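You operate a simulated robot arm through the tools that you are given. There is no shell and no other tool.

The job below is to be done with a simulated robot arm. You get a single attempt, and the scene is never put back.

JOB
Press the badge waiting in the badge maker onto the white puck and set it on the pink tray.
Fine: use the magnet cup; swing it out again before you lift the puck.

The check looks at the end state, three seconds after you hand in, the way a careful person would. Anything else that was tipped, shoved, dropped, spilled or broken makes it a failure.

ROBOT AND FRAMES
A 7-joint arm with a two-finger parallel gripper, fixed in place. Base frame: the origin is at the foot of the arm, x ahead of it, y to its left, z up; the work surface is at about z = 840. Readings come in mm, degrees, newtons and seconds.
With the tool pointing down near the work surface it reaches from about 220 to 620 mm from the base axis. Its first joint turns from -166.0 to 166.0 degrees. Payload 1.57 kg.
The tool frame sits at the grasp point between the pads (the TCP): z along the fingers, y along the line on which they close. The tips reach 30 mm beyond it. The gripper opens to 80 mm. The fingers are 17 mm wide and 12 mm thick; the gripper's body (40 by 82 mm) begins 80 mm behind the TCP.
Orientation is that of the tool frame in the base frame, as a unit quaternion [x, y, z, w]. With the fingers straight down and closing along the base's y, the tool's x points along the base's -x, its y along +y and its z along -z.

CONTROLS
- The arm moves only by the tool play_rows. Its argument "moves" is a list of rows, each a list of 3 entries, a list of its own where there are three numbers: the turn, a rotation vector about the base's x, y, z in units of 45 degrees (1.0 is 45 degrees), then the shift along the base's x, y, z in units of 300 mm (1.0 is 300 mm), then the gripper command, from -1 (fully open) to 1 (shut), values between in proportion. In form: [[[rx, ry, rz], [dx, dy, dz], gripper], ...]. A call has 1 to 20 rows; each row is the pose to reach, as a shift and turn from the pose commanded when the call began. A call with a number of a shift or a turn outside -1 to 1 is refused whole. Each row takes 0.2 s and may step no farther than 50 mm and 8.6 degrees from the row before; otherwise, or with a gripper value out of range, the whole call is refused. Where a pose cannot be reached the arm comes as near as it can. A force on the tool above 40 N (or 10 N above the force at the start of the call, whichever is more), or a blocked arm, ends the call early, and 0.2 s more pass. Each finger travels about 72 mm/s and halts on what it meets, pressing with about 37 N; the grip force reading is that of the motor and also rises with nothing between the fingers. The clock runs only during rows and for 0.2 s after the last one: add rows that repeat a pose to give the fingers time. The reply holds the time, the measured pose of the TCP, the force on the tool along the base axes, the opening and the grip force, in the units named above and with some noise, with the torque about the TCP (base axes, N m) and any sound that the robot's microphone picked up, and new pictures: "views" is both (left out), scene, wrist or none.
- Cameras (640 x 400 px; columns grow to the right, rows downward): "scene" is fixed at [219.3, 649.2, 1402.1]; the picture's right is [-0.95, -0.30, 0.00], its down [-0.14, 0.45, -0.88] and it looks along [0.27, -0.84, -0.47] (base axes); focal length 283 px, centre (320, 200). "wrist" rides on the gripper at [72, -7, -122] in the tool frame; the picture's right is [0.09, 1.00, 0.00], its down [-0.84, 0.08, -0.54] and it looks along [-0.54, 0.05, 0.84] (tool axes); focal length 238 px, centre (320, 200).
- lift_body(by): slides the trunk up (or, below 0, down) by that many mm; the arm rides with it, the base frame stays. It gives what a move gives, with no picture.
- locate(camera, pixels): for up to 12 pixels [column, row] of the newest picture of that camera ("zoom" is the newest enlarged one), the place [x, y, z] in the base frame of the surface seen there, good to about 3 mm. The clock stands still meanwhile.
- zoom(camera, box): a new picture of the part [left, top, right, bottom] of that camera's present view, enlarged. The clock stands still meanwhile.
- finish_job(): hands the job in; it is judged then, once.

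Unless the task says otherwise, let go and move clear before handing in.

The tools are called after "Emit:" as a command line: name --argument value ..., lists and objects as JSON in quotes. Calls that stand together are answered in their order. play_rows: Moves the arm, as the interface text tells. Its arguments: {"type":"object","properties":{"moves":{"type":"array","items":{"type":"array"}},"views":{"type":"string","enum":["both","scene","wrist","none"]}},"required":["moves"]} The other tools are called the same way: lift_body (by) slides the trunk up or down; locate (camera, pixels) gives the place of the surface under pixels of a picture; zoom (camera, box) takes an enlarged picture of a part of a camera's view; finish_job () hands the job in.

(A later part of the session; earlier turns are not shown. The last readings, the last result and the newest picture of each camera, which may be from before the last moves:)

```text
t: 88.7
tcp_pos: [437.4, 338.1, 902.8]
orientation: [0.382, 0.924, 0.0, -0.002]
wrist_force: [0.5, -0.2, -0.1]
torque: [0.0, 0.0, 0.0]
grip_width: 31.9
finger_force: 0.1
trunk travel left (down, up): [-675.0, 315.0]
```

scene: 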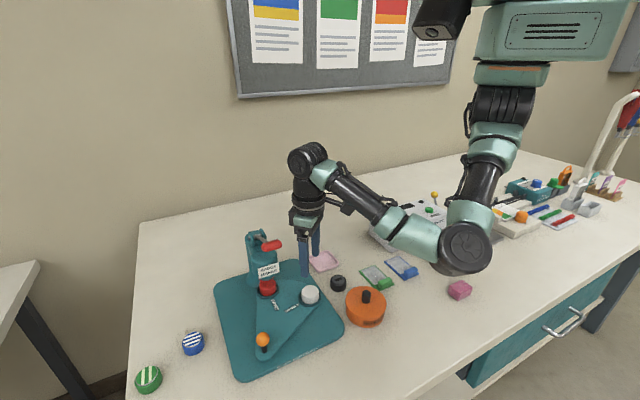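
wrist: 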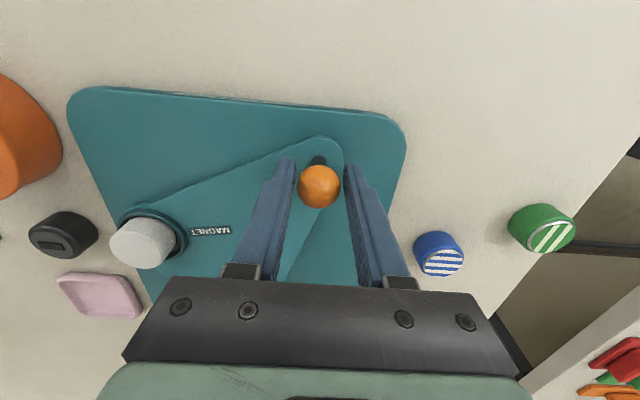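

The knob is caged at wrist (320,186). Now the full swing arc to bring the MAGNET cup under the head.

Emit:
play_rows --moves '[[[0, 0, 0], [-0.027, -0.001, 0], 0.2], [[0, 0, 0], [-0.051, -0.004, 0], 0.2], [[0, 0, 0], [-0.074, -0.0093, 0], 0.2], [[0, 0, 0], [-0.097, -0.0167, 0], 0.2], [[0, 0, 0], [-0.119, -0.0257, 0], 0.2], [[0, 0, 0], [-0.14, -0.0367, 0], 0.2], [[0, 0, 0], [-0.16, -0.0493, 0], 0.2], [[0, 0, 0], [-0.179, -0.064, 0], 0.2], [[0, 0, 0], [-0.197, -0.08, 0], 0.2], [[0, 0, 0], [-0.2127, -0.0977, 0], 0.2], [[0, 0, 0], [-0.2273, -0.1167, 0], 0.2], [[0, 0, 0], [-0.24, -0.1367, 0], 0.2], [[0, 0, 0], [-0.251, -0.1577, 0], 0.2], [[0, 0, 0], [-0.2603, -0.18, 0], 0.2], [[0, 0, 0], [-0.2673, -0.2027, 0], 0.2]]'

Emit:
zoom --camera "scene" --box '[210, 230, 350, 380]'

Emit:
zoom --camera "wrist" --box '[210, 60, 430, 280]'

```text
t: 91.9
tcp_pos: [356.2, 277.4, 904.7]
orientation: [0.383, 0.924, -0.001, -0.002]
wrist_force: [-0.5, -0.1, -0.3]
torque: [0.03, 0.02, 0.02]
grip_width: 32.4
finger_force: 0.2
trunk travel left (down, up): [-675.0, 315.0]
```

scene: 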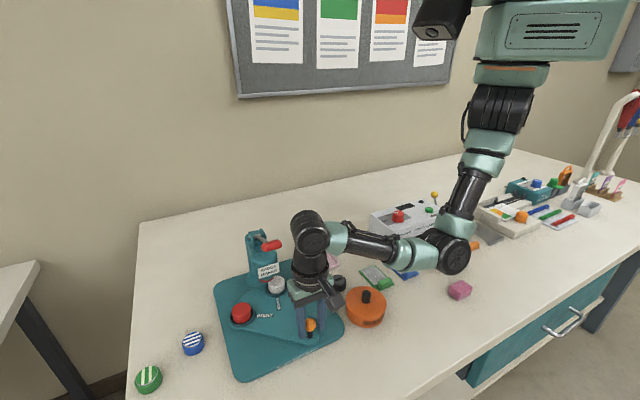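
wrist: 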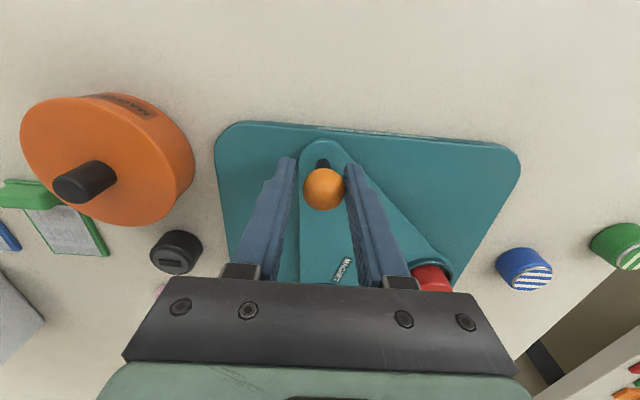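

```text
2.67 times, centred on (280, 305) of scene
```

zoom: 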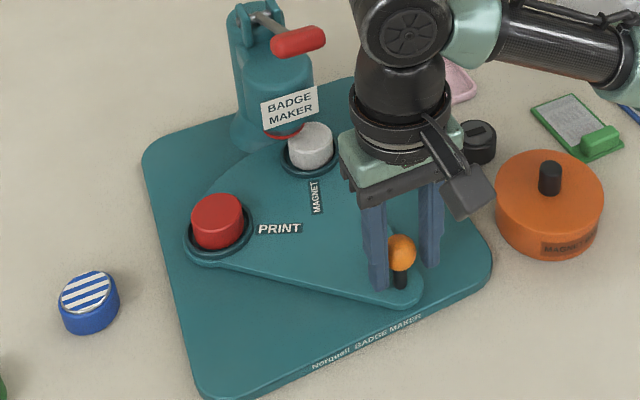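

```text
1.82 times, centred on (320, 170) of wrist
```

zoom: 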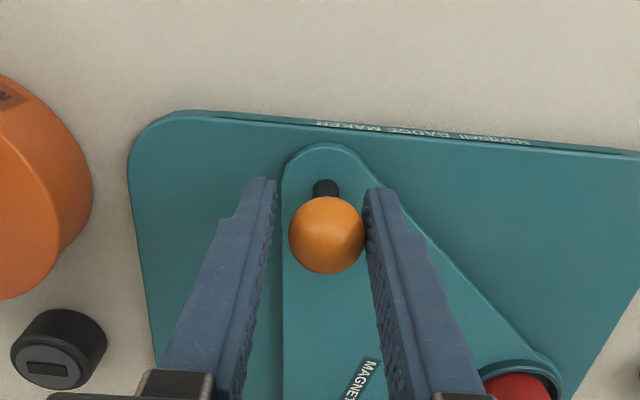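

The puck is close to the head but not yet under it. I'll continue the arc in small steps, watching for the stop.

Emit:
play_rows --moves '[[[0, 0, 0], [-0.0053, -0.0233, 0], 0.2], [[0, 0, 0], [-0.0083, -0.047, 0], 0.2], [[0, 0, 0], [-0.0083, -0.047, 0], 0.2]]'

Emit:
zoom --camera "scene" --box '[240, 240, 320, 320]'

```text
t: 92.7
tcp_pos: [354.7, 263.3, 904.5]
orientation: [0.383, 0.924, 0.0, -0.002]
wrist_force: [0.6, -0.4, 0.0]
torque: [0.0, 0.01, -0.04]
grip_width: 32.1
finger_force: 0.0
trunk travel left (down, up): [-675.0, 315.0]
```

scene: 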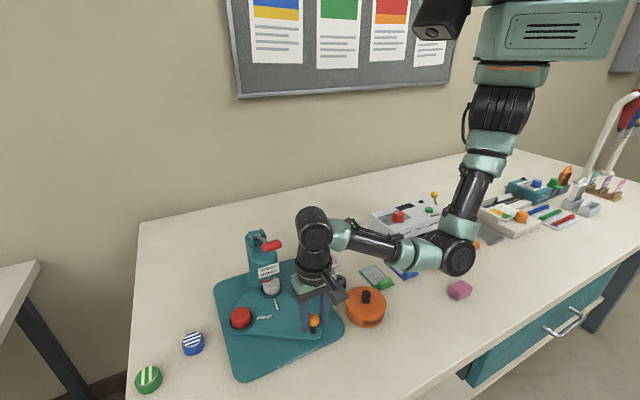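
wrist: 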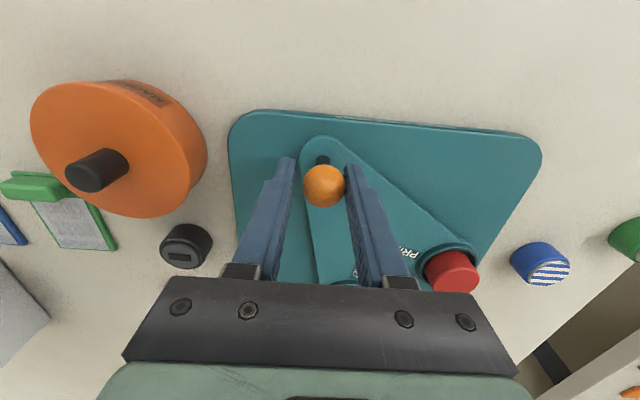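

```text
5.00 times, centred on (280, 280) of scene
```

zoom: 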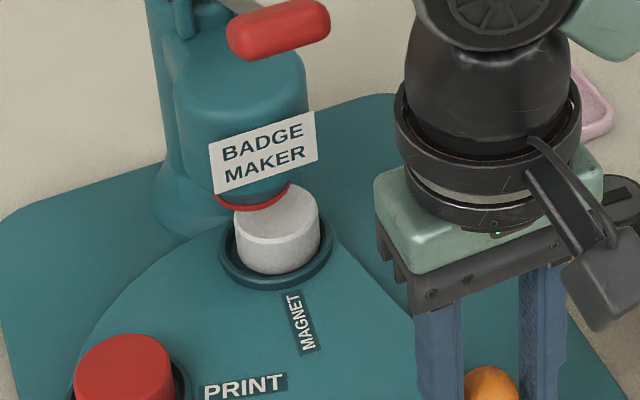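

The puck still needs ~10 mm more to be centred below the ring (ring x≈253 vs puck x≈277). I'll continue in small steps.

Emit:
play_rows --moves '[[[0, 0, 0], [-0.001, -0.012, 0], 0.2], [[0, 0, 0], [-0.001, -0.022, 0], 0.2], [[0, 0, 0], [-0.001, -0.022, 0], 0.2]]' --views "wrist"

Emit:
zoom --camera "scene" --box '[250, 265, 290, 305]'

```text
t: 93.5
tcp_pos: [354.4, 256.7, 904.0]
orientation: [0.382, 0.924, 0.0, -0.002]
wrist_force: [0.3, 0.0, -0.3]
torque: [0.01, -0.01, -0.01]
grip_width: 31.8
finger_force: 0.1
trunk travel left (down, up): [-675.0, 315.0]
```

wrist: 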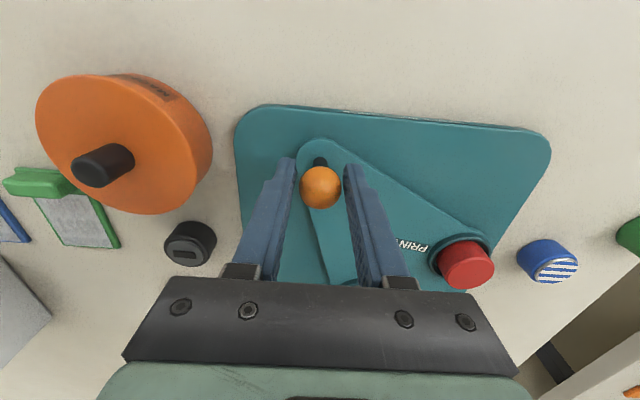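

```text
10.00 times, centred on (270, 285) of scene
```

zoom: 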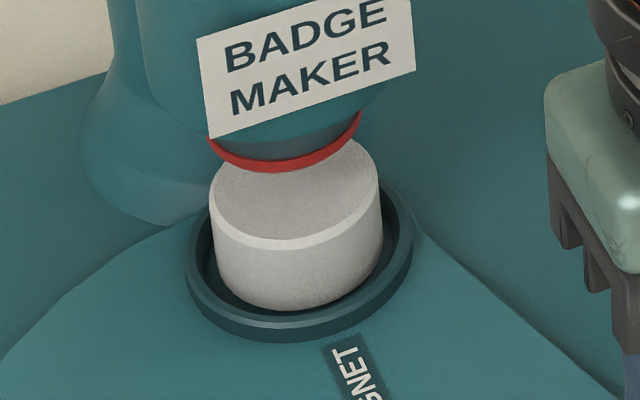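

The cup now occupies exactly the same place the PRINT cup did (zoom x 187–413), so it's aligned under the head. I'll open, rise, and move above the lever handle with the fingers closed.

Emit:
play_rows --moves '[[[0, 0, 0], [0, 0, 0], -0.1], [[0, 0, 0], [0, 0, 0], -0.3], [[0, 0, 0], [0, 0, 0.15], -0.3], [[0, 0, 0], [0, 0, 0.3], -0.3], [[0, 0, 0], [0, 0, 0.45], 0.3], [[0, 0, 0], [0, 0, 0.6], 1.0], [[0, 0, 0], [0, 0, 0.75], 1.0], [[0, 0, 0], [0.0, 0, 0.8], 1.0]]'

Emit:
zoom --camera "scene" --box '[235, 220, 305, 300]'

Emit:
locate --camera "scene" --pixels '[[264, 247], [273, 244], [281, 242], [273, 240], [273, 249], [258, 237], [264, 241], [250, 238], [256, 232], [246, 236]]'

```text
t: 95.3
tcp_pos: [354.6, 256.5, 1144.3]
orientation: [0.383, 0.924, 0.0, -0.003]
wrist_force: [0.3, 0.0, -0.4]
torque: [0.0, 0.01, 0.0]
grip_width: 0.0
finger_force: 21.3
trunk travel left (down, up): [-675.0, 315.0]
```

scene: 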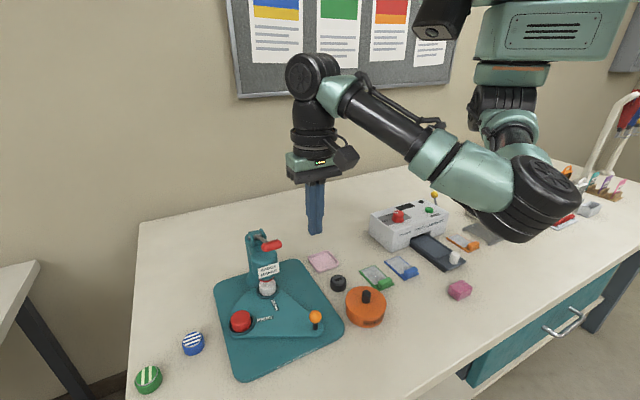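
wrist: 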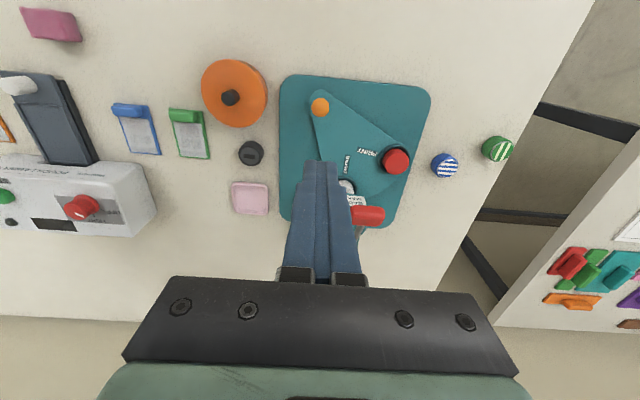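

```text
5.00 times, centred on (270, 260) of scene
```

zoom: 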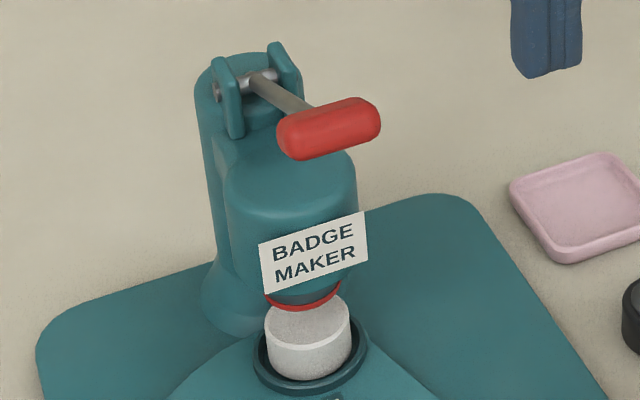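

```text
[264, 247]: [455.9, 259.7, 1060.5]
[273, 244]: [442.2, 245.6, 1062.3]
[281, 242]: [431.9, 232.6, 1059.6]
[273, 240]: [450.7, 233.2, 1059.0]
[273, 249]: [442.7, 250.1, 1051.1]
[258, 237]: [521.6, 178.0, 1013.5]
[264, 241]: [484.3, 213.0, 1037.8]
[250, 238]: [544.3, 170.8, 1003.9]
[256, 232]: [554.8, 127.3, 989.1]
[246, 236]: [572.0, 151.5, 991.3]
```

The puck sits right under the ring and the handle bar's centre is about (445,246), top z≈1063. I'll move the closed fingers above it.

Emit:
play_rows --moves '[[[0, 0, 0], [0.15, -0.016, 0], 1.0], [[0, 0, 0], [0.3, -0.032, 0], 1.0], [[0, 0, 0], [0.3, -0.032, -0.08], 1.0], [[0, 0, 0], [0.3, -0.032, -0.12], 1.0], [[0, 0, 0], [0.3, -0.032, -0.12], 1.0]]'

Emit:
zoom --camera "scene" --box '[235, 210, 305, 290]'

Emit:
zoom --camera "wrist" --box '[250, 100, 400, 280]'

```text
t: 96.5
tcp_pos: [445.1, 245.1, 1107.3]
orientation: [0.383, 0.924, 0.0, -0.002]
wrist_force: [0.3, 0.1, 0.4]
torque: [0.01, -0.01, 0.0]
grip_width: 0.2
finger_force: 21.6
trunk travel left (down, up): [-675.0, 315.0]
```

scene: 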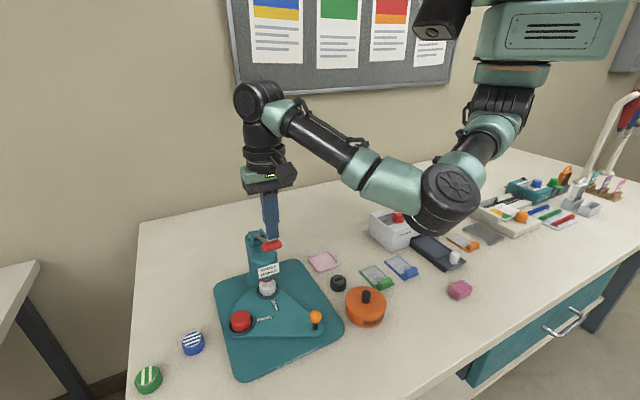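
wrist: 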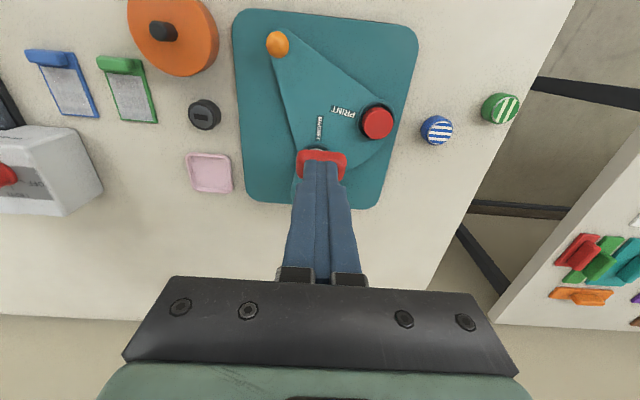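

```text
5.00 times, centred on (270, 250) of scene
```

zoom: 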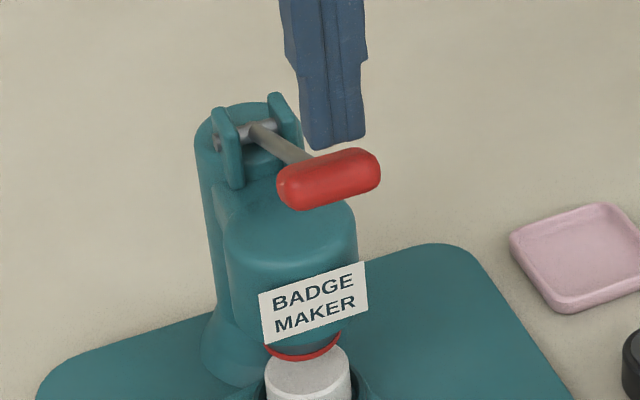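

```text
2.22 times, centred on (325, 190) of wrist
```

zoom: 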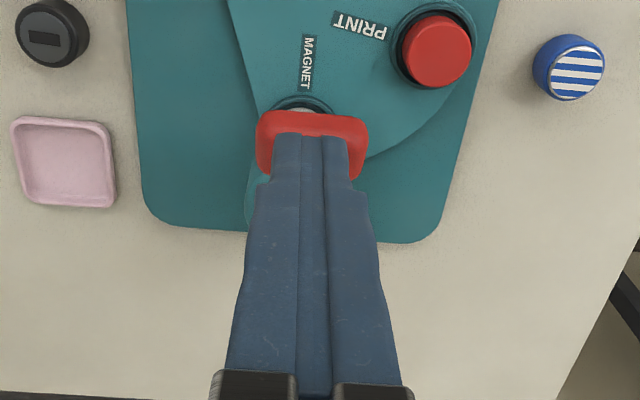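

Aligned along the bar; I'll nudge ~4 mm back toward the lever pivot and press down in small steps.

Emit:
play_rows --moves '[[[0, 0, 0], [0.01, -0.01, -0.02], 1.0], [[0, 0, 0], [0.01, -0.01, -0.04], 1.0], [[0, 0, 0], [0.008, -0.008, -0.06], 1.0], [[0, 0, 0], [0.006, -0.006, -0.08], 1.0], [[0, 0, 0], [0.004, -0.004, -0.1], 1.0], [[0, 0, 0], [0.002, -0.002, -0.12], 1.0], [[0, 0, 0], [0.0, 0.0, -0.14], 1.0], [[0, 0, 0], [0.0, 0.0, -0.16], 1.0]]'

Emit:
zoom --camera "scene" --box '[235, 220, 305, 300]'

```text
t: 98.3
tcp_pos: [445.1, 246.6, 1058.6]
orientation: [0.383, 0.924, 0.0, -0.002]
wrist_force: [0.4, -0.3, 2.0]
torque: [0.0, -0.01, 0.0]
grip_width: 0.0
finger_force: 21.5
trunk travel left (down, up): [-675.0, 315.0]
```

scene: 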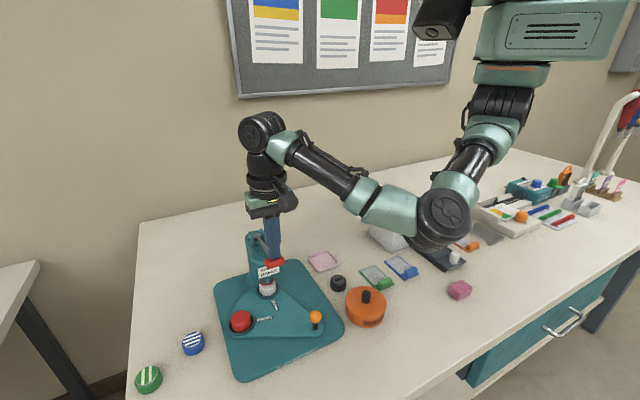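
wrist: 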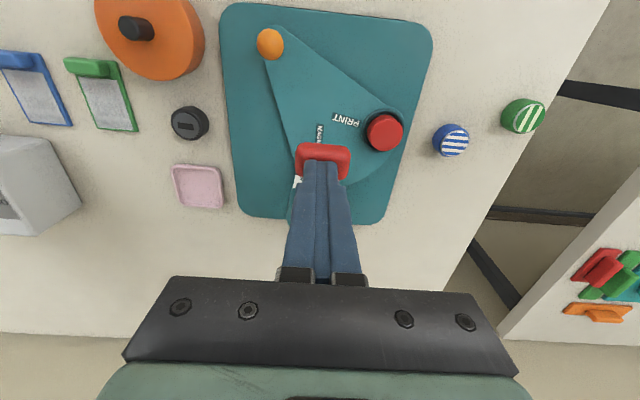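

```text
5.00 times, centred on (270, 260) of scene
```

zoom: 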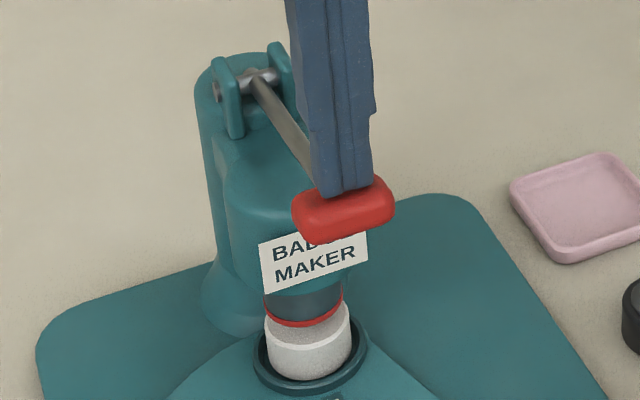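

The lever and ram are coming down with only ~2 N. I'll keep pressing until it bottoms.

Emit:
play_rows --moves '[[[0, 0, 0], [-0.005, 0.005, -0.02], 1.0], [[0, 0, 0], [-0.008, 0.008, -0.04], 1.0], [[0, 0, 0], [-0.008, 0.008, -0.06], 1.0], [[0, 0, 0], [-0.008, 0.008, -0.08], 1.0], [[0, 0, 0], [-0.006, 0.006, -0.1], 1.0], [[0, 0, 0], [-0.005, 0.005, -0.12], 1.0], [[0, 0, 0], [-0.003, 0.003, -0.14], 1.0], [[0, 0, 0], [0.0, 0.0, -0.16], 1.0]]'

Emit:
zoom --camera "scene" --box '[235, 220, 305, 300]'

```text
t: 100.1
tcp_pos: [443.3, 245.8, 1012.2]
orientation: [0.383, 0.924, 0.0, -0.002]
wrist_force: [-1.5, 2.1, 5.7]
torque: [0.0, -0.01, 0.07]
grip_width: 0.3
finger_force: 21.2
trunk travel left (down, up): [-675.0, 315.0]
```

scene: 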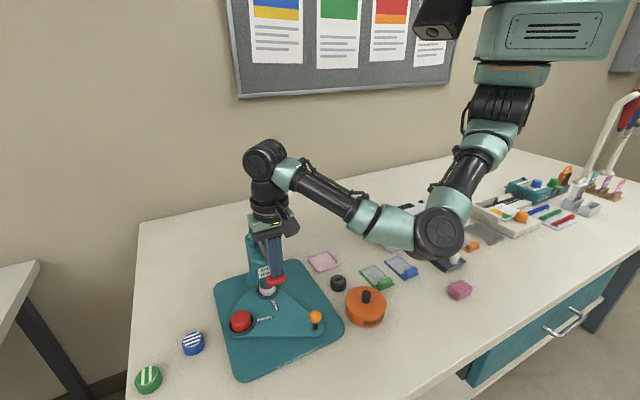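
wrist: 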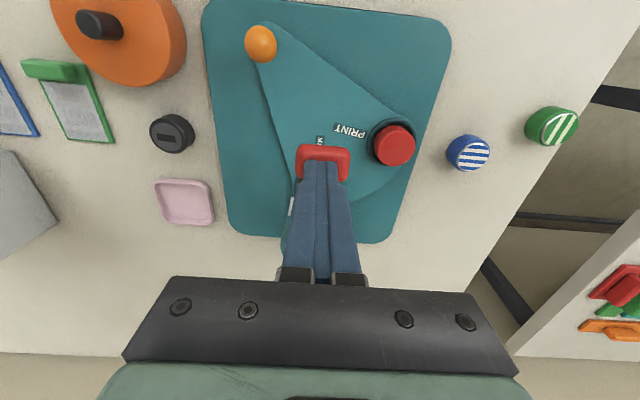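

```text
5.00 times, centred on (270, 260) of scene
```

zoom: 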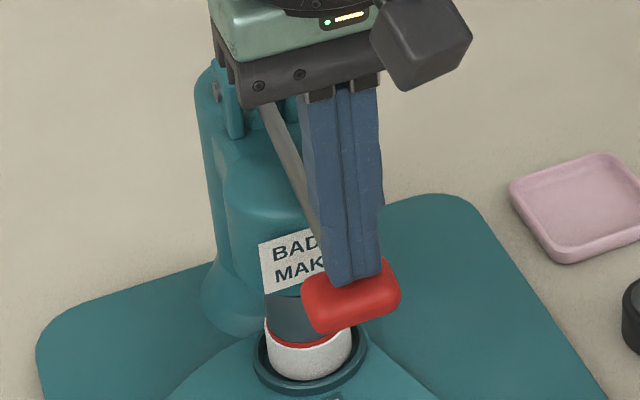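

The ram ring is now at the puck's top. I'll press further until the force shows it bottoming.

Emit:
play_rows --moves '[[[0, 0, 0], [0.002, -0.002, -0.015], 1.0], [[0, 0, 0], [0.004, -0.004, -0.03], 1.0], [[0, 0, 0], [0.006, -0.006, -0.045], 1.0], [[0, 0, 0], [0.008, -0.008, -0.06], 1.0], [[0, 0, 0], [0.01, -0.01, -0.075], 1.0]]'

Emit:
zoom --camera "scene" --box '[235, 220, 305, 300]'

```text
t: 100.7
tcp_pos: [444.0, 247.5, 1011.4]
orientation: [0.382, 0.924, 0.006, 0.002]
wrist_force: [-8.7, -3.2, 22.4]
torque: [-0.26, 0.16, -0.1]
grip_width: 0.0
finger_force: 21.4
trunk travel left (down, up): [-675.0, 315.0]
stopped in row 2: the force on the tool passed its limit at 44 N (the readings are from after the stop); the commanded pose is now the measured one
```

scene: 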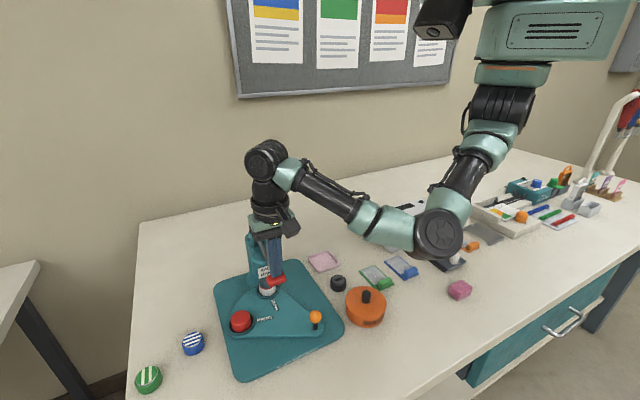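
wrist: 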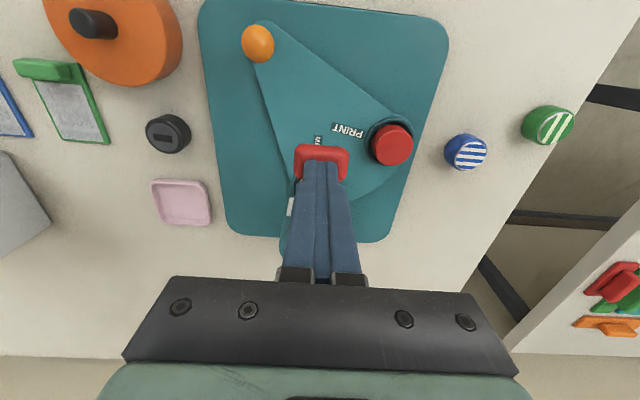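

```text
5.00 times, centred on (270, 260) of scene
```

zoom: 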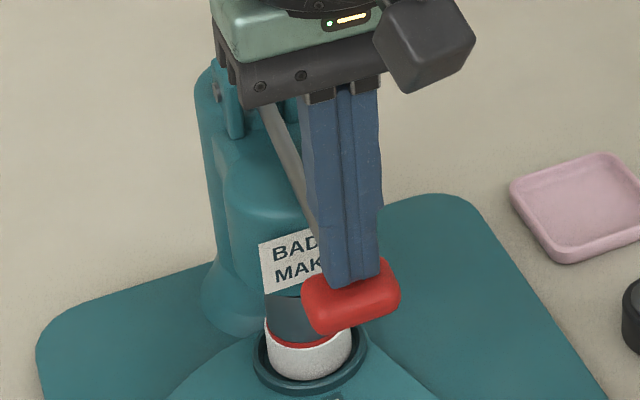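

It bottomed (44 N). I'll ease upward, following the handle's arc, and see whether the lever springs back and the badge transferred.

Emit:
play_rows --moves '[[[0, 0, 0], [0, 0, 0.02], 1.0], [[0, 0, 0], [-0.004, 0.004, 0.06], 1.0], [[0, 0, 0], [-0.006, 0.006, 0.12], 1.0], [[0, 0, 0], [-0.004, 0.004, 0.2], 1.0], [[0, 0, 0], [0, 0, 0.3], 1.0], [[0, 0, 0], [0, 0, 0.36], 1.0], [[0, 0, 0], [0, 0, 0.42], 1.0]]'

Emit:
zoom --camera "scene" --box '[235, 220, 305, 300]'

Emit:
zoom --camera "scene" --box '[250, 265, 290, 305]'

```text
t: 102.3
tcp_pos: [445.7, 246.4, 1133.9]
orientation: [0.382, 0.924, 0.005, 0.001]
wrist_force: [0.3, -0.1, 0.4]
torque: [-0.02, 0.02, -0.02]
grip_width: 0.2
finger_force: 21.0
trunk travel left (down, up): [-675.0, 315.0]
```

scene: 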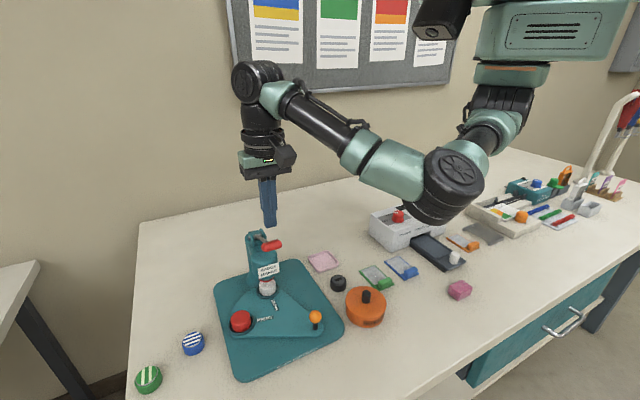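
wrist: 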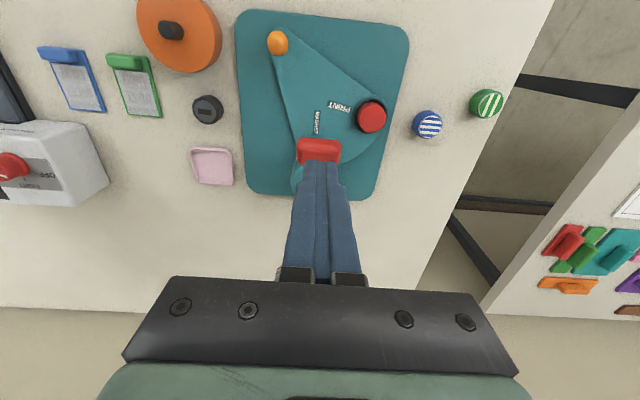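

```text
5.00 times, centred on (270, 260) of scene
```

zoom: 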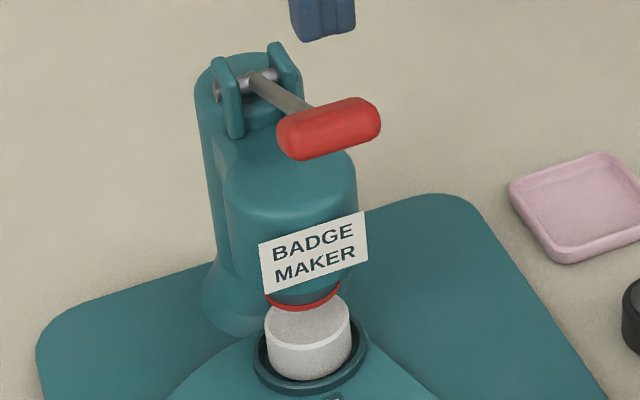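

```text
10.00 times, centred on (270, 285) of scene
```

zoom: 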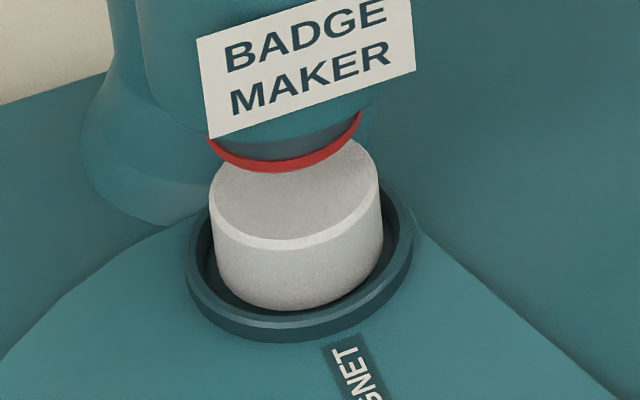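

The lever sprung back but the puck's top is still plain — no badge transferred and no sound. Before anything else I want to look at the head's underside, so I'll move away and set up a low view from the tray side.

Emit:
play_rows --moves '[[[0, 0, 0.16], [-0.1, -0.05, 0.02], 0.0], [[0, 0, 0.32], [-0.2, -0.15, 0.02], -0.5], [[0, 0, 0.48], [-0.25, -0.28, 0.0], -1], [[0, 0, 0.64], [-0.25, -0.42, 0.0], -1], [[0, 0, 0.8], [-0.25, -0.55, 0], -1], [[0, 0, 0.96], [-0.22, -0.6, 0], -1], [[0, 0, 1.0], [-0.2, -0.62, 0], -1]]' --views "none"

Emit:
play_rows --moves '[[[0, 0, 0.16], [0, 0, 0], -1], [[0, 0, 0.32], [0, 0, -0.1], -1], [[0, 0, 0.48], [0, 0, -0.2], -1], [[0, 0, 0.64], [0, 0, -0.3], -1], [[0, 0, 0.8], [0, 0, -0.4], -1], [[0, 0, 0.96], [0, 0, -0.4], -1], [[0, 0, 1.0], [0, 0, -0.4], -1]]'

```text
t: 103.9
tcp_pos: [385.8, 62.2, 1135.3]
orientation: [-0.001, 1.0, 0.004, 0.0]
wrist_force: [0.2, -0.1, 0.1]
torque: [0.03, 0.04, 0.02]
grip_width: 79.9
finger_force: 0.0
trunk travel left (down, up): [-675.0, 315.0]
```

```text
t: 105.5
tcp_pos: [386.5, 60.4, 1015.0]
orientation: [-0.384, 0.923, 0.004, -0.001]
wrist_force: [-0.3, 0.9, -0.3]
torque: [-0.01, -0.06, 0.01]
grip_width: 79.8
finger_force: 0.1
trunk travel left (down, up): [-675.0, 315.0]
```

scene: 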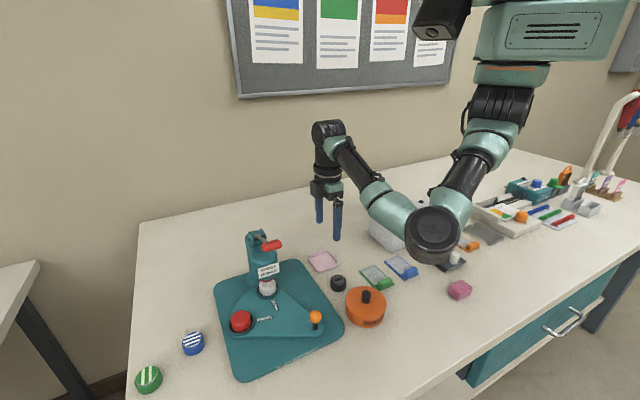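
wrist: 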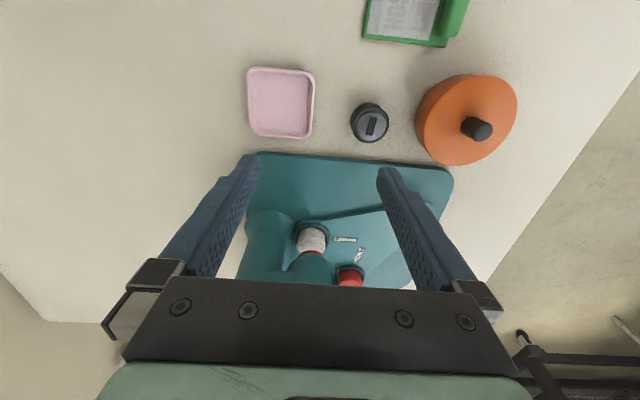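

From here I'll lean the tool forward about the (0.7,−0.7) axis so the camera comes down low, looking at the head.

Emit:
play_rows --moves '[[[0.13, -0.13, 0], [0, 0, 0], -1], [[0.26, -0.26, 0], [0, 0, 0], -1], [[0.39, -0.39, 0], [0.02, 0.02, 0], -1], [[0.52, -0.52, 0], [0.04, 0.04, 0], -1], [[0.65, -0.65, 0], [0.06, 0.06, -0.05], -1], [[0.78, -0.78, 0], [0.08, 0.08, -0.1], -1], [[0.91, -0.91, 0], [0.1, 0.1, -0.15], -1], [[0.943, -0.943, 0], [0.1, 0.12, -0.2], -1], [[0.943, -0.943, 0], [0.1, 0.12, -0.2], -1]]'

```text
t: 107.5
tcp_pos: [415.9, 97.4, 954.4]
orientation: [-0.334, 0.799, 0.194, 0.461]
wrist_force: [0.5, 1.4, -0.4]
torque: [-0.01, 0.0, 0.03]
grip_width: 79.7
finger_force: 0.0
trunk travel left (down, up): [-675.0, 315.0]
```

scene: 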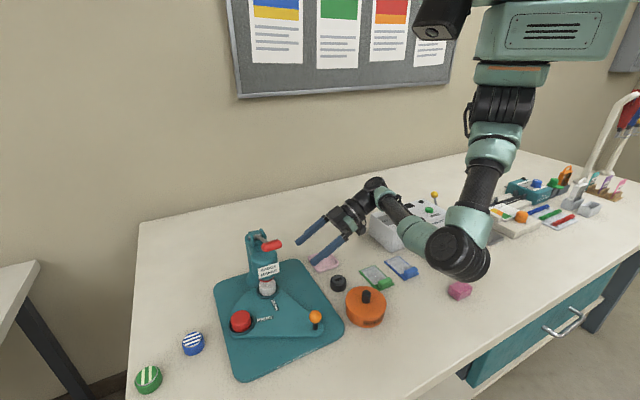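
wrist: 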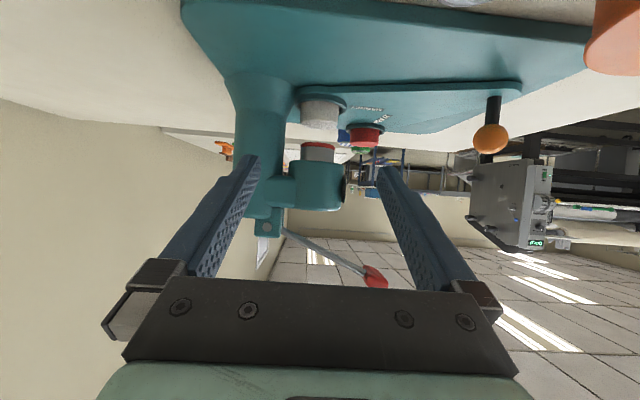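

The head's red cap is visible at wrist (318,153), image upside-down. I'll lower ~65 mm for a view from slightly below.

Emit:
play_rows --moves '[[[0, 0, 0], [0, 0, -0.1], -1], [[0, 0, 0], [0, 0, -0.17], -1], [[0, 0, 0], [0, 0, -0.21], -1], [[0, 0, 0], [0, 0, -0.21], -1]]' --views "wrist"

Emit:
zoom --camera "wrist" --box '[280, 90, 360, 170]'

Emit:
zoom --camera "wrist" --box '[290, 110, 350, 150]'

```text
t: 108.5
tcp_pos: [416.1, 97.2, 891.2]
orientation: [-0.334, 0.799, 0.194, 0.461]
wrist_force: [-0.1, 0.4, 0.5]
torque: [-0.02, 0.02, 0.02]
grip_width: 80.1
finger_force: 0.1
trunk travel left (down, up): [-675.0, 315.0]
```

wrist: 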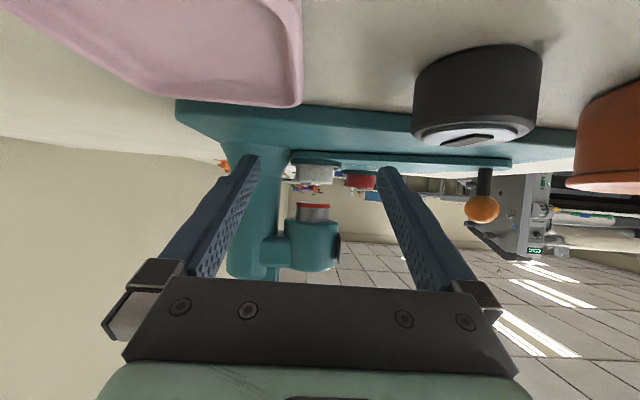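

```text
5.00 times, centred on (320, 130) of wrist
```

zoom: 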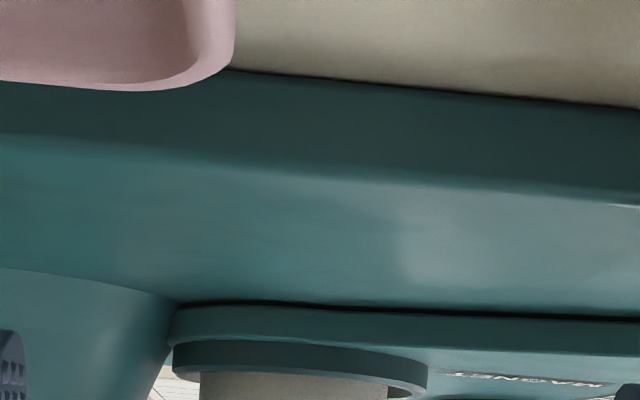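

```text
10.00 times, centred on (320, 130) of wrist
```

zoom: 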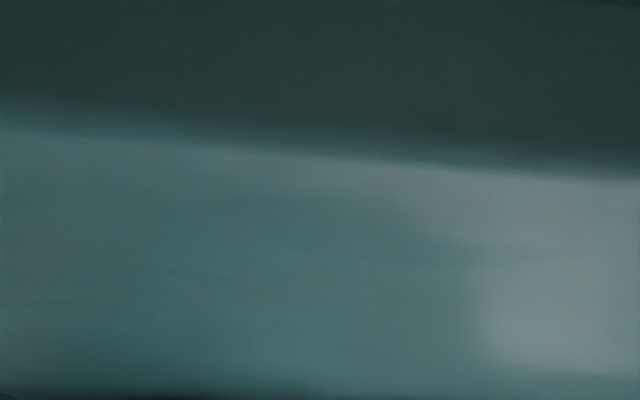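

The head's cap is at wrist (312,206) now. Zooming there.

Emit:
zoom --camera "wrist" --box '[285, 185, 345, 225]'

Emit:
zoom --camera "wrist" --box '[280, 150, 400, 230]'

```text
10.00 times, centred on (315, 205) of wrist
```

zoom: 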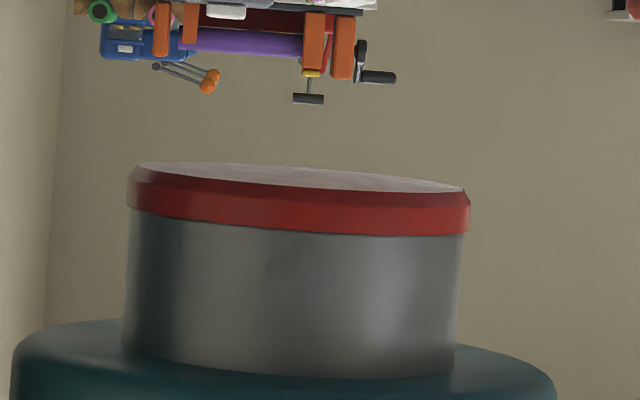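

```text
5.00 times, centred on (340, 190) of wrist
```

zoom: 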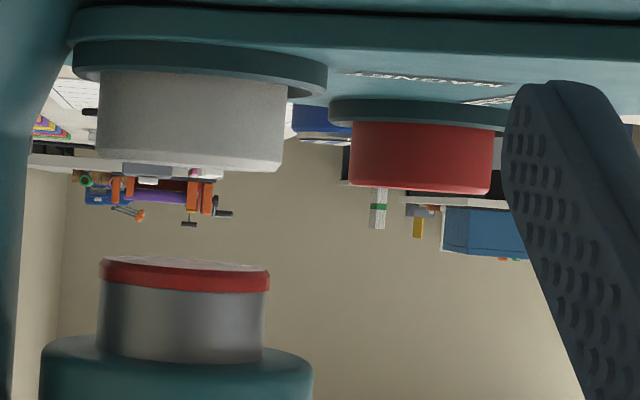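

The head carries a red-rimmed disc with a light underside (zoom 300,175). I'll lower ~10 mm more for a better look at that underside.

Emit:
play_rows --moves '[[[0, 0, 0], [0.02, 0.02, -0.03], -1], [[0, 0, 0], [0.04, 0.04, -0.04], -1], [[0, 0, 0], [0.04, 0.04, -0.04], -1]]' --views "wrist"

Emit:
zoom --camera "wrist" --box '[280, 190, 340, 230]'

Emit:
zoom --camera "wrist" --box '[295, 205, 335, 225]'

```text
t: 109.3
tcp_pos: [427.5, 107.8, 880.0]
orientation: [-0.334, 0.799, 0.195, 0.461]
wrist_force: [-1.3, -0.3, 0.1]
torque: [0.0, -0.01, -0.03]
grip_width: 80.2
finger_force: 0.1
trunk travel left (down, up): [-675.0, 315.0]
```

wrist: 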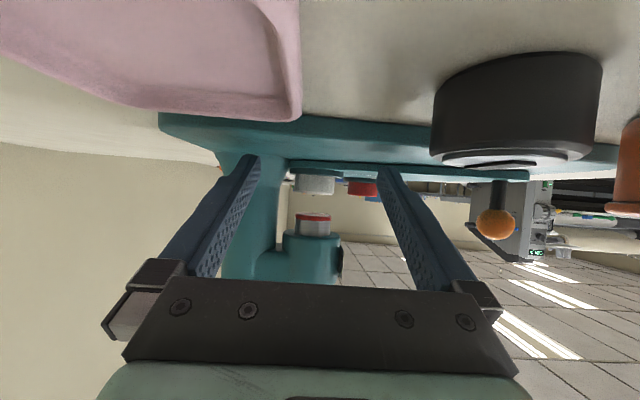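

```text
10.00 times, centred on (310, 210) of wrist
```

zoom: 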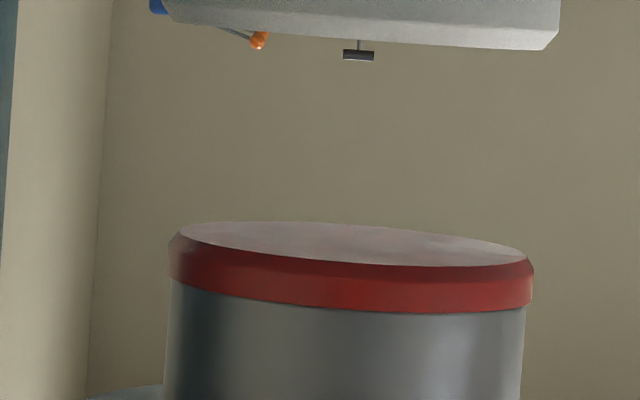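

```text
16.00 times, centred on (315, 215) of wrist
```

zoom: 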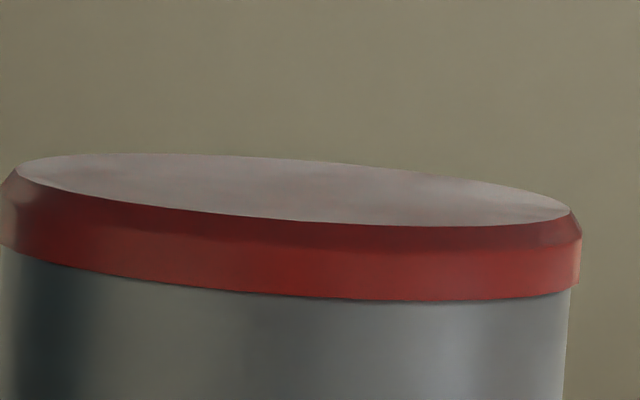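

The underside just reflects the wall, so the red disc could be the badge itself. I'll compare with the finished samples in detail for how their badge sits on the puck.

Emit:
zoom --camera "scene" --box '[180, 328, 206, 358]'

Emit:
zoom --camera "scene" --box '[133, 362, 164, 396]'

Emit:
zoom --camera "scene" --box '[255, 268, 281, 300]'

```text
13.33 times, centred on (193, 343) of scene
```

zoom: 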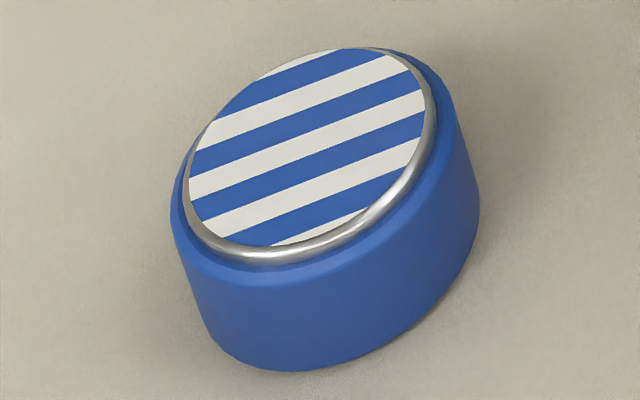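

```text
11.76 times, centred on (148, 379) of scene
```

zoom: 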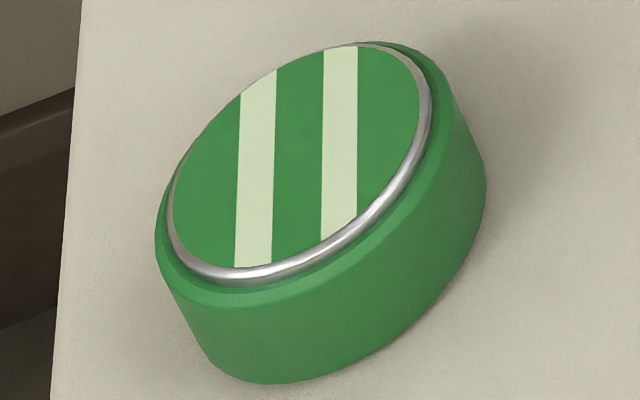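

```text
12.50 times, centred on (268, 284) of scene
```

zoom: 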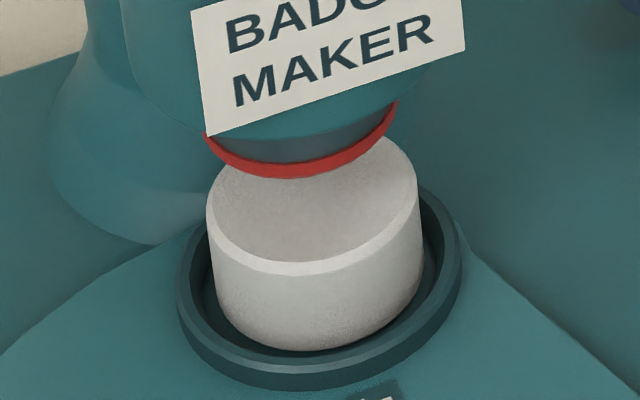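

The view isn't decisive. My press peaked only briefly at 44 N, so the safest next step is to press again with a firm, held force. I'll back out of this pose and return above the handle.

Emit:
play_rows --moves '[[[0, 0, 0], [-0.03, -0.03, 0.08], -1], [[-0.13, 0.13, 0], [-0.06, -0.06, 0.18], -1], [[-0.26, 0.26, 0], [-0.1, -0.1, 0.28], -1], [[-0.39, 0.39, 0], [-0.12, -0.12, 0.38], -1], [[-0.52, 0.52, 0], [-0.12, -0.12, 0.48], -1], [[-0.65, 0.65, 0], [-0.12, -0.12, 0.58], -1], [[-0.78, 0.78, 0], [-0.12, -0.12, 0.68], -1], [[-0.91, 0.91, 0], [-0.12, -0.12, 0.78], 0], [[-0.943, 0.943, 0], [-0.12, -0.12, 0.86], 1], [[-0.943, 0.943, 0], [-0.12, -0.12, 0.86], 1]]' --views "none"

Emit:
play_rows --moves '[[[0, 0, -0.16], [0, 0, 0], 1], [[0, 0, -0.32], [0, 0, 0], 1], [[0, 0, -0.48], [0, 0.1, 0], 1], [[0, 0, -0.64], [0, 0.2, 0], 1], [[0, 0, -0.8], [0, 0.3, 0], 1], [[0, 0, -0.96], [0, 0.4, 0], 1], [[0, 0, -1.0], [0.0, 0.5, 0], 1]]' --views "none"

```text
t: 111.5
tcp_pos: [390.9, 74.0, 1087.1]
orientation: [-0.384, 0.923, 0.005, -0.001]
wrist_force: [0.6, -0.9, -0.3]
torque: [-0.03, -0.03, 0.0]
grip_width: 0.0
finger_force: 16.7
out of reach, approached as far as the arm can: row 5, 8, 9, 10
trunk travel left (down, up): [-675.0, 315.0]
```

```text
t: 113.1
tcp_pos: [390.5, 224.6, 1083.2]
orientation: [-0.001, 1.0, 0.005, 0.0]
wrist_force: [0.7, 0.9, -0.1]
torque: [-0.03, 0.01, -0.02]
grip_width: 0.3
finger_force: 21.4
trunk travel left (down, up): [-675.0, 315.0]
```

Now raise, yaw to −45° and go above the handle again.

Emit:
play_rows --moves '[[[0, 0, -0.16], [-0.03, 0, 0.1], 1], [[0, 0, -0.32], [-0.03, 0, 0.15], 1], [[0, 0, -0.48], [0.0, 0.02, 0.15], 1], [[0, 0, -0.64], [0.05, 0.04, 0.15], 1], [[0, 0, -0.8], [0.12, 0.06, 0.15], 1], [[0, 0, -0.96], [0.185, 0.065, 0.15], 1], [[0, 0, -1.0], [0.192, 0.06, 0.08], 1], [[0, 0, -1.0], [0.192, 0.06, 0.07], 1]]'

Emit:
zoom --camera "scene" --box '[235, 210, 305, 290]'

```text
t: 114.9
tcp_pos: [434.9, 208.6, 1088.1]
orientation: [0.383, 0.924, 0.007, 0.002]
wrist_force: [-0.3, -0.5, -0.9]
torque: [-0.02, 0.02, -0.03]
grip_width: 0.0
finger_force: 21.0
out of reach, approached as far as the arm can: row 1, 2, 3, 4, 5, 6, 7, 8
trunk travel left (down, up): [-675.0, 315.0]
```

scene: 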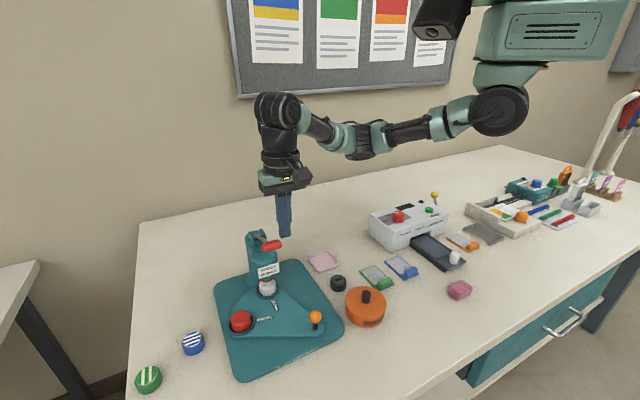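
wrist: 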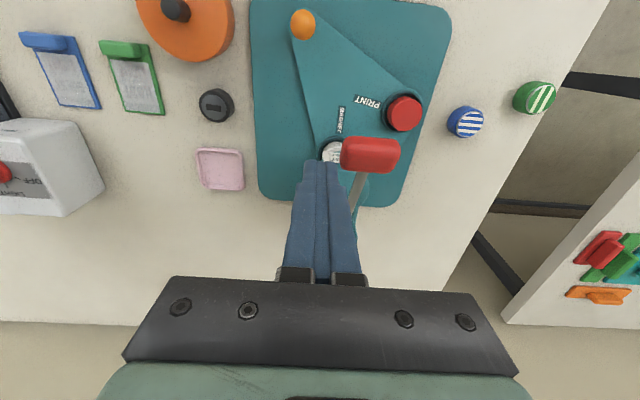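

```text
5.00 times, centred on (270, 250) of scene
```

zoom: 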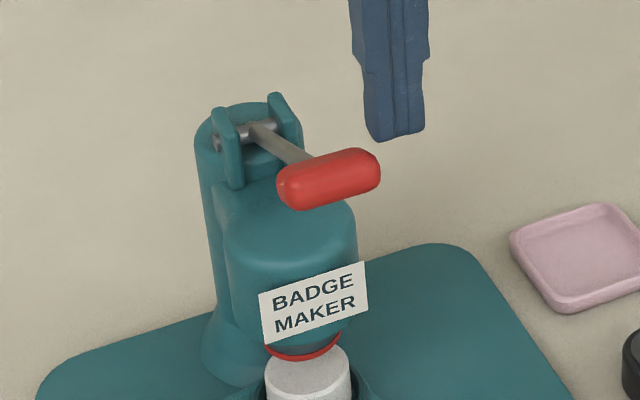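

The arm's elbow has swung to an awkward posture (out-of-reach flags) and the fingers are near the lever's handle end. I'll back away inward first, carefully, and unyaw.

Emit:
play_rows --moves '[[[0, 0, 0], [-0.06, -0.06, 0], 1], [[0, 0, 0.1], [-0.15, -0.12, 0], 1], [[0, 0, 0.25], [-0.25, -0.16, 0], 1], [[0, 0, 0.4], [-0.35, -0.16, 0], 1], [[0, 0, 0.55], [-0.4, -0.1, 0.05], 1], [[0, 0, 0.7], [-0.45, 0.0, 0.1], 1], [[0, 0, 0.85], [-0.5, 0.1, 0.15], 1], [[0, 0, 1.0], [-0.55, 0.13, 0.25], 1], [[0, 0, 1.0], [-0.55, 0.13, 0.4], 1]]' --views "scene"

```text
t: 116.9
tcp_pos: [275.9, 221.7, 1088.7]
orientation: [-0.001, 1.0, 0.007, -0.001]
wrist_force: [0.0, -0.3, -0.5]
torque: [-0.01, 0.0, -0.01]
grip_width: 0.0
finger_force: 21.2
out of reach, approached as far as the arm can: row 5, 6, 7, 8, 9
trunk travel left (down, up): [-675.0, 315.0]
```

scene: 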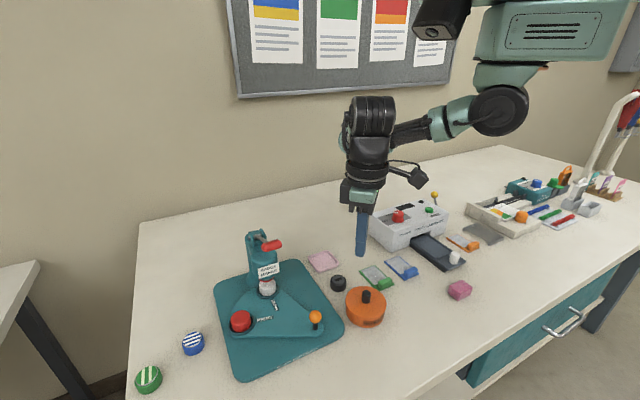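

z is capped at ~1088 in this posture. I'll look at the arm closely to understand which joint is stuck.

Emit:
zoom --camera "scene" --box '[320, 60, 560, 210]'

Emit:
locate --camera "scene" --pixels '[[498, 110], [455, 115], [410, 130], [375, 118], [350, 135], [370, 145], [400, 175]]'

```text
2.67 times, centred on (440, 135) of scene
```

zoom: 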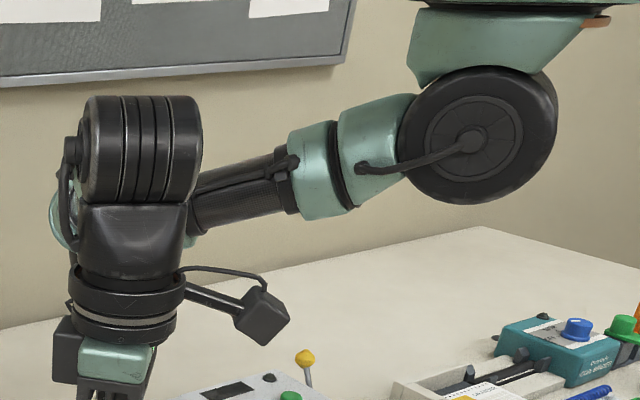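

```text
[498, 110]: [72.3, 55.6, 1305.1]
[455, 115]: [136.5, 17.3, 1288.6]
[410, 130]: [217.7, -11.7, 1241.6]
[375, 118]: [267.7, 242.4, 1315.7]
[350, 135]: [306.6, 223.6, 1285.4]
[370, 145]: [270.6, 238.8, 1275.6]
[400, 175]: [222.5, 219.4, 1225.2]
```

The elbow has swung out sideways (toward −y) instead of hanging below. I'll try a different path: yaw −45° in place while moving slightly, and watch whether upward motion frees up.

Emit:
play_rows --moves '[[[0, 0, -0.16], [0, 0, 0], 1], [[0, 0, -0.32], [0, 0, 0], 1], [[0, 0, -0.48], [0, 0, 0], 1], [[0, 0, -0.64], [0, 0, 0], 1], [[0, 0, -0.8], [0, 0, 0], 1], [[0, 0, -0.96], [0, 0, 0.05], 1], [[0, 0, -1.0], [0, 0, 0.1], 1], [[0, 0, -1.0], [0, 0, 0.2], 1]]' --views "scene"

```text
t: 118.7
tcp_pos: [279.0, 221.0, 1087.5]
orientation: [0.382, 0.924, 0.006, 0.0]
wrist_force: [0.6, 0.0, -0.4]
torque: [-0.03, -0.01, -0.02]
grip_width: 0.3
finger_force: 21.2
out of reach, approached as far as the arm can: row 6, 7, 8
trunk travel left (down, up): [-675.0, 315.0]
```

scene: 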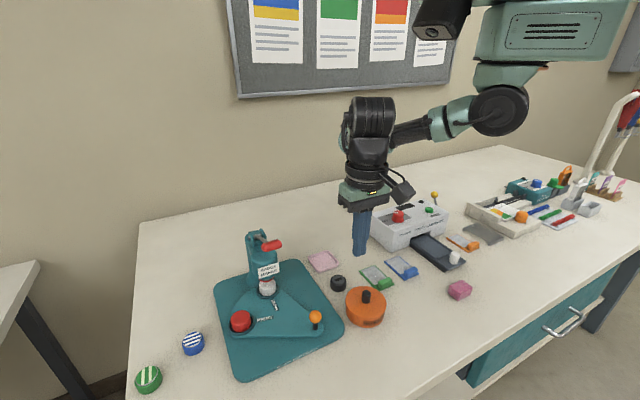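

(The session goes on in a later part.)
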